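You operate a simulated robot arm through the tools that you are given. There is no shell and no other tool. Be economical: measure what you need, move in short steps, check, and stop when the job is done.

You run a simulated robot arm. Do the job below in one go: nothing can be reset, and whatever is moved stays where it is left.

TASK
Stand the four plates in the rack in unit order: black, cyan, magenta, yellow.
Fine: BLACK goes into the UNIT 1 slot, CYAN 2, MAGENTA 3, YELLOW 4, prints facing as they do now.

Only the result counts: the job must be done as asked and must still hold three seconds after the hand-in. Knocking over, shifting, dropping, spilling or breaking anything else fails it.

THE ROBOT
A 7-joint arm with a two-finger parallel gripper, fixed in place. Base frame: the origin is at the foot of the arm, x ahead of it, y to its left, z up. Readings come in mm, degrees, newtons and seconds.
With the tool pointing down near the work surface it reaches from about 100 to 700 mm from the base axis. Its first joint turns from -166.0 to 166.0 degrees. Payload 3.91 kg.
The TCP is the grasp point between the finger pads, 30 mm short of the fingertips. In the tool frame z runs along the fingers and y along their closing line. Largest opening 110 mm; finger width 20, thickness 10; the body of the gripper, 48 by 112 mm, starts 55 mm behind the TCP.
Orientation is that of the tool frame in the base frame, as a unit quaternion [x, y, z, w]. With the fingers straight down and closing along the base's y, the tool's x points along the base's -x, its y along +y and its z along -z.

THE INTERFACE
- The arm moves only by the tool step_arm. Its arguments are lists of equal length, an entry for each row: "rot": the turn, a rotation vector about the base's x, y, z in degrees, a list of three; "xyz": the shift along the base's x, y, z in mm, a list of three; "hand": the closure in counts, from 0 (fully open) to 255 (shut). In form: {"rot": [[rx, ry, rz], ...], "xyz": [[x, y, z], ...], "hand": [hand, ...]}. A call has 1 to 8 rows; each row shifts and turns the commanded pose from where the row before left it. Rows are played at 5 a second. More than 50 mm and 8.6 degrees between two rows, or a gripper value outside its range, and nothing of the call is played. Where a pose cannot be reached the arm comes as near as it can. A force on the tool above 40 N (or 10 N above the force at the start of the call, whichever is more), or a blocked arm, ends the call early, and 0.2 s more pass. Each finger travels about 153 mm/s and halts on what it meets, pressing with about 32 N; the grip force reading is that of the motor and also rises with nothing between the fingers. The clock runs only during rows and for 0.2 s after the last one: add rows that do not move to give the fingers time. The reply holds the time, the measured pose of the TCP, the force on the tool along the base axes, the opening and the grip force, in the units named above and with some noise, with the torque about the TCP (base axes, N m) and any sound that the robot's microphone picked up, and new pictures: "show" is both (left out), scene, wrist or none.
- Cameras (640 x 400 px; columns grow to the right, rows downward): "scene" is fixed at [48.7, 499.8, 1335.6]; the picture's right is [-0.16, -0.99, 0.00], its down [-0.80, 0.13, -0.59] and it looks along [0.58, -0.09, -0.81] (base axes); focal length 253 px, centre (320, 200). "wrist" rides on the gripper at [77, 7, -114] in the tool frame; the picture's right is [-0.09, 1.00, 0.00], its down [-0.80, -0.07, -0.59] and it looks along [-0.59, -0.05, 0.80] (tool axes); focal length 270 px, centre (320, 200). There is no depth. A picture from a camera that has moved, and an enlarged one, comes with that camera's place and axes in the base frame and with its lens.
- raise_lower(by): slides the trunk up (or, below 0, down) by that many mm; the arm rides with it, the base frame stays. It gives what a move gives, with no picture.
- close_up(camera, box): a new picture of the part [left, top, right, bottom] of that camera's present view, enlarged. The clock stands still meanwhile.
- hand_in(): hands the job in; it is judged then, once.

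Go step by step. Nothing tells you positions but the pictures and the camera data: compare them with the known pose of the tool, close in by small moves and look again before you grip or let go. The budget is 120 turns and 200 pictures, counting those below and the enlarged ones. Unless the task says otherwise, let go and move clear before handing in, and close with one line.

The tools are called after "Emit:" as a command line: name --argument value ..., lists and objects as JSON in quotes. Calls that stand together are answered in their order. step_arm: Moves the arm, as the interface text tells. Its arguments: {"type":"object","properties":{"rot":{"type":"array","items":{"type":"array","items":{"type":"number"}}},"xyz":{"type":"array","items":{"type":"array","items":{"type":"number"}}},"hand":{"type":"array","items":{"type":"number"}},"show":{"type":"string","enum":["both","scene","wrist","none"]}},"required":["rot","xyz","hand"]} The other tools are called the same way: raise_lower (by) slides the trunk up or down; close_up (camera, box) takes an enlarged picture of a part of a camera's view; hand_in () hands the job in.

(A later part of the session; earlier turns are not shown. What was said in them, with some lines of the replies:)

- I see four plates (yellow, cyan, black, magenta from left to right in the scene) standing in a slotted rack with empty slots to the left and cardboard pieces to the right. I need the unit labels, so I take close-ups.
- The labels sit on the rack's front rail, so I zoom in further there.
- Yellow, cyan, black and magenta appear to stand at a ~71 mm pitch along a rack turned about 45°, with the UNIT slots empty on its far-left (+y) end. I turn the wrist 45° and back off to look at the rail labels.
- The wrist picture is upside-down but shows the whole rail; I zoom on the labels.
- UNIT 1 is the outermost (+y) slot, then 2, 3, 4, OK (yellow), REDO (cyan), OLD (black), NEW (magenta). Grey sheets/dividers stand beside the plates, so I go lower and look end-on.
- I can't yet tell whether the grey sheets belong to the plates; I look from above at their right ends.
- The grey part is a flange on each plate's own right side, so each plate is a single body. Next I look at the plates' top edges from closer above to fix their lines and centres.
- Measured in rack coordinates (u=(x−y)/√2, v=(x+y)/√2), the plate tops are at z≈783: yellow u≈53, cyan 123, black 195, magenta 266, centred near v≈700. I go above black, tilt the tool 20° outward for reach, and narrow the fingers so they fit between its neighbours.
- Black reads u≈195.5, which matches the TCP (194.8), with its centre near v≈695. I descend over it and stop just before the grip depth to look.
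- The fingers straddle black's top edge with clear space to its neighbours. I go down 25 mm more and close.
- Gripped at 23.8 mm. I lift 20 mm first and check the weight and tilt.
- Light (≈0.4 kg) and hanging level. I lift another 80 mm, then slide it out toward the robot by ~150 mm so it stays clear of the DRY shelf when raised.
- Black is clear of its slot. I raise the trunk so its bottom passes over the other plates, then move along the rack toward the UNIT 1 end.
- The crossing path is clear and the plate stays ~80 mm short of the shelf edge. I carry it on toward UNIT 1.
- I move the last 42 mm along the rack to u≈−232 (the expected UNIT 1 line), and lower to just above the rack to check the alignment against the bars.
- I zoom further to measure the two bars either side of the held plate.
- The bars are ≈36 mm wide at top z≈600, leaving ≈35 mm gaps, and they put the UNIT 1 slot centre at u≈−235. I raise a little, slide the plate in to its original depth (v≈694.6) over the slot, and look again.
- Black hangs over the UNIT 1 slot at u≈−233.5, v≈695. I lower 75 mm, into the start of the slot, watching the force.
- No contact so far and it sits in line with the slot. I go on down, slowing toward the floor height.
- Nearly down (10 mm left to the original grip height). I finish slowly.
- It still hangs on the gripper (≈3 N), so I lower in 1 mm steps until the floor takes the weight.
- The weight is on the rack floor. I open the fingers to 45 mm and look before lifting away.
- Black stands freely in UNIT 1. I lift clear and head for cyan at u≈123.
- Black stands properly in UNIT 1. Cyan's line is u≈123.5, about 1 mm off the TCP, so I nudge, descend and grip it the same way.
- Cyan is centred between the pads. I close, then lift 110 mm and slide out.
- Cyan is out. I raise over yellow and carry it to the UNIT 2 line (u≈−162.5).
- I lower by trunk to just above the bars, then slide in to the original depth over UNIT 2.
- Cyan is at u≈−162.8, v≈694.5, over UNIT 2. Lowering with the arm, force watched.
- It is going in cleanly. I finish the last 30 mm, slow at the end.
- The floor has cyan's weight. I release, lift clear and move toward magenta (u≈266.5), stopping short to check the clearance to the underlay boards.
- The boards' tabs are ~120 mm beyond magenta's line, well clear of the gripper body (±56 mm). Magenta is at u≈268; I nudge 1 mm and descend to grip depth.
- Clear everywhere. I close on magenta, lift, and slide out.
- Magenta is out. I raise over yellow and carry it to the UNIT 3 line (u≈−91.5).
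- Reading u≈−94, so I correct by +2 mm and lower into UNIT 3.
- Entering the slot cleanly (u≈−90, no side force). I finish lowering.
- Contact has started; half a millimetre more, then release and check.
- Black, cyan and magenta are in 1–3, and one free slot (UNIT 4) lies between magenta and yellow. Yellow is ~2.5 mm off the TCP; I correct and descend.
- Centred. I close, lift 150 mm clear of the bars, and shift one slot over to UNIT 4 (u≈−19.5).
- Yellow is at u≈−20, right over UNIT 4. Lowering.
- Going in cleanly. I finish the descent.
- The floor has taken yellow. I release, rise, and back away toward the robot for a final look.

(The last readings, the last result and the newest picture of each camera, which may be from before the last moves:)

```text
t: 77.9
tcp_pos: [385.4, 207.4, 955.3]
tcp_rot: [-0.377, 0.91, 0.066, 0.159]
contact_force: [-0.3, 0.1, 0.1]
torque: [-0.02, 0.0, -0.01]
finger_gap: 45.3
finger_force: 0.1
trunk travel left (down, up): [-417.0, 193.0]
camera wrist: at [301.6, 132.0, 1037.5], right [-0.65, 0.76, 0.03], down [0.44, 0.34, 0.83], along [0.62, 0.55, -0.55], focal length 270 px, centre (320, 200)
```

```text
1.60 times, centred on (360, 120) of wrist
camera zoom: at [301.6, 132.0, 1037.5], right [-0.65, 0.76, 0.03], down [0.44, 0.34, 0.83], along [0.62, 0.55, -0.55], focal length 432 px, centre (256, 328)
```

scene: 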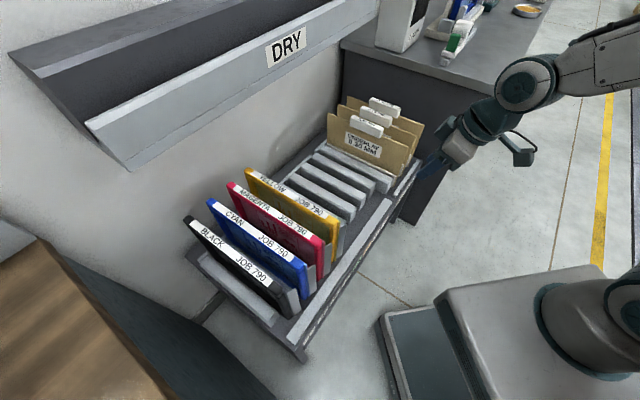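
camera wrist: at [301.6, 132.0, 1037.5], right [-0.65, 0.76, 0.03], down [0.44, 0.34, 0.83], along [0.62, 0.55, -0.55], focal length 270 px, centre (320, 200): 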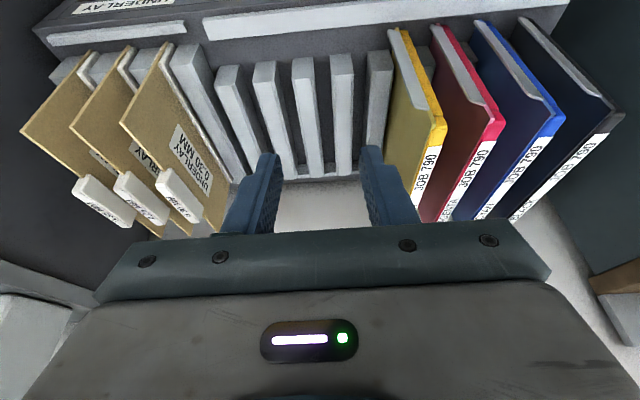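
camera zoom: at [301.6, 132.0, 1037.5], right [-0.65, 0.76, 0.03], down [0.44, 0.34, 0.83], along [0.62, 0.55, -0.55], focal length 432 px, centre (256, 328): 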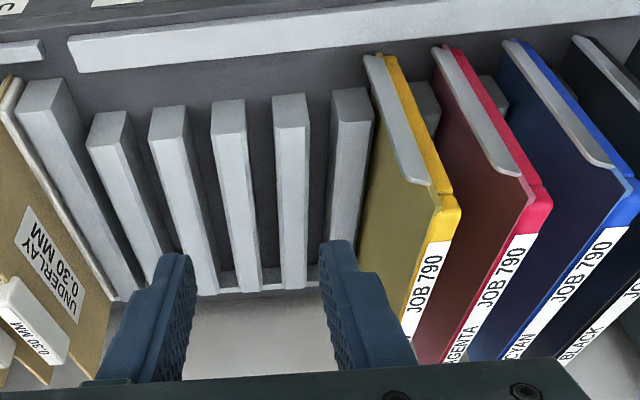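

All four plates stand in UNIT 1–4 as black, cyan, magenta, yellow. The OK, REDO, OLD and NEW slots are empty, the boards are untouched and the gripper is clear.

Emit:
hand_in

```text
The job is handed in.
```

The four plates now stand in the rack in unit order: BLACK in UNIT 1, CYAN in 2, MAGENTA in 3 and YELLOW in 4, with their prints facing as before, and the job is handed in.
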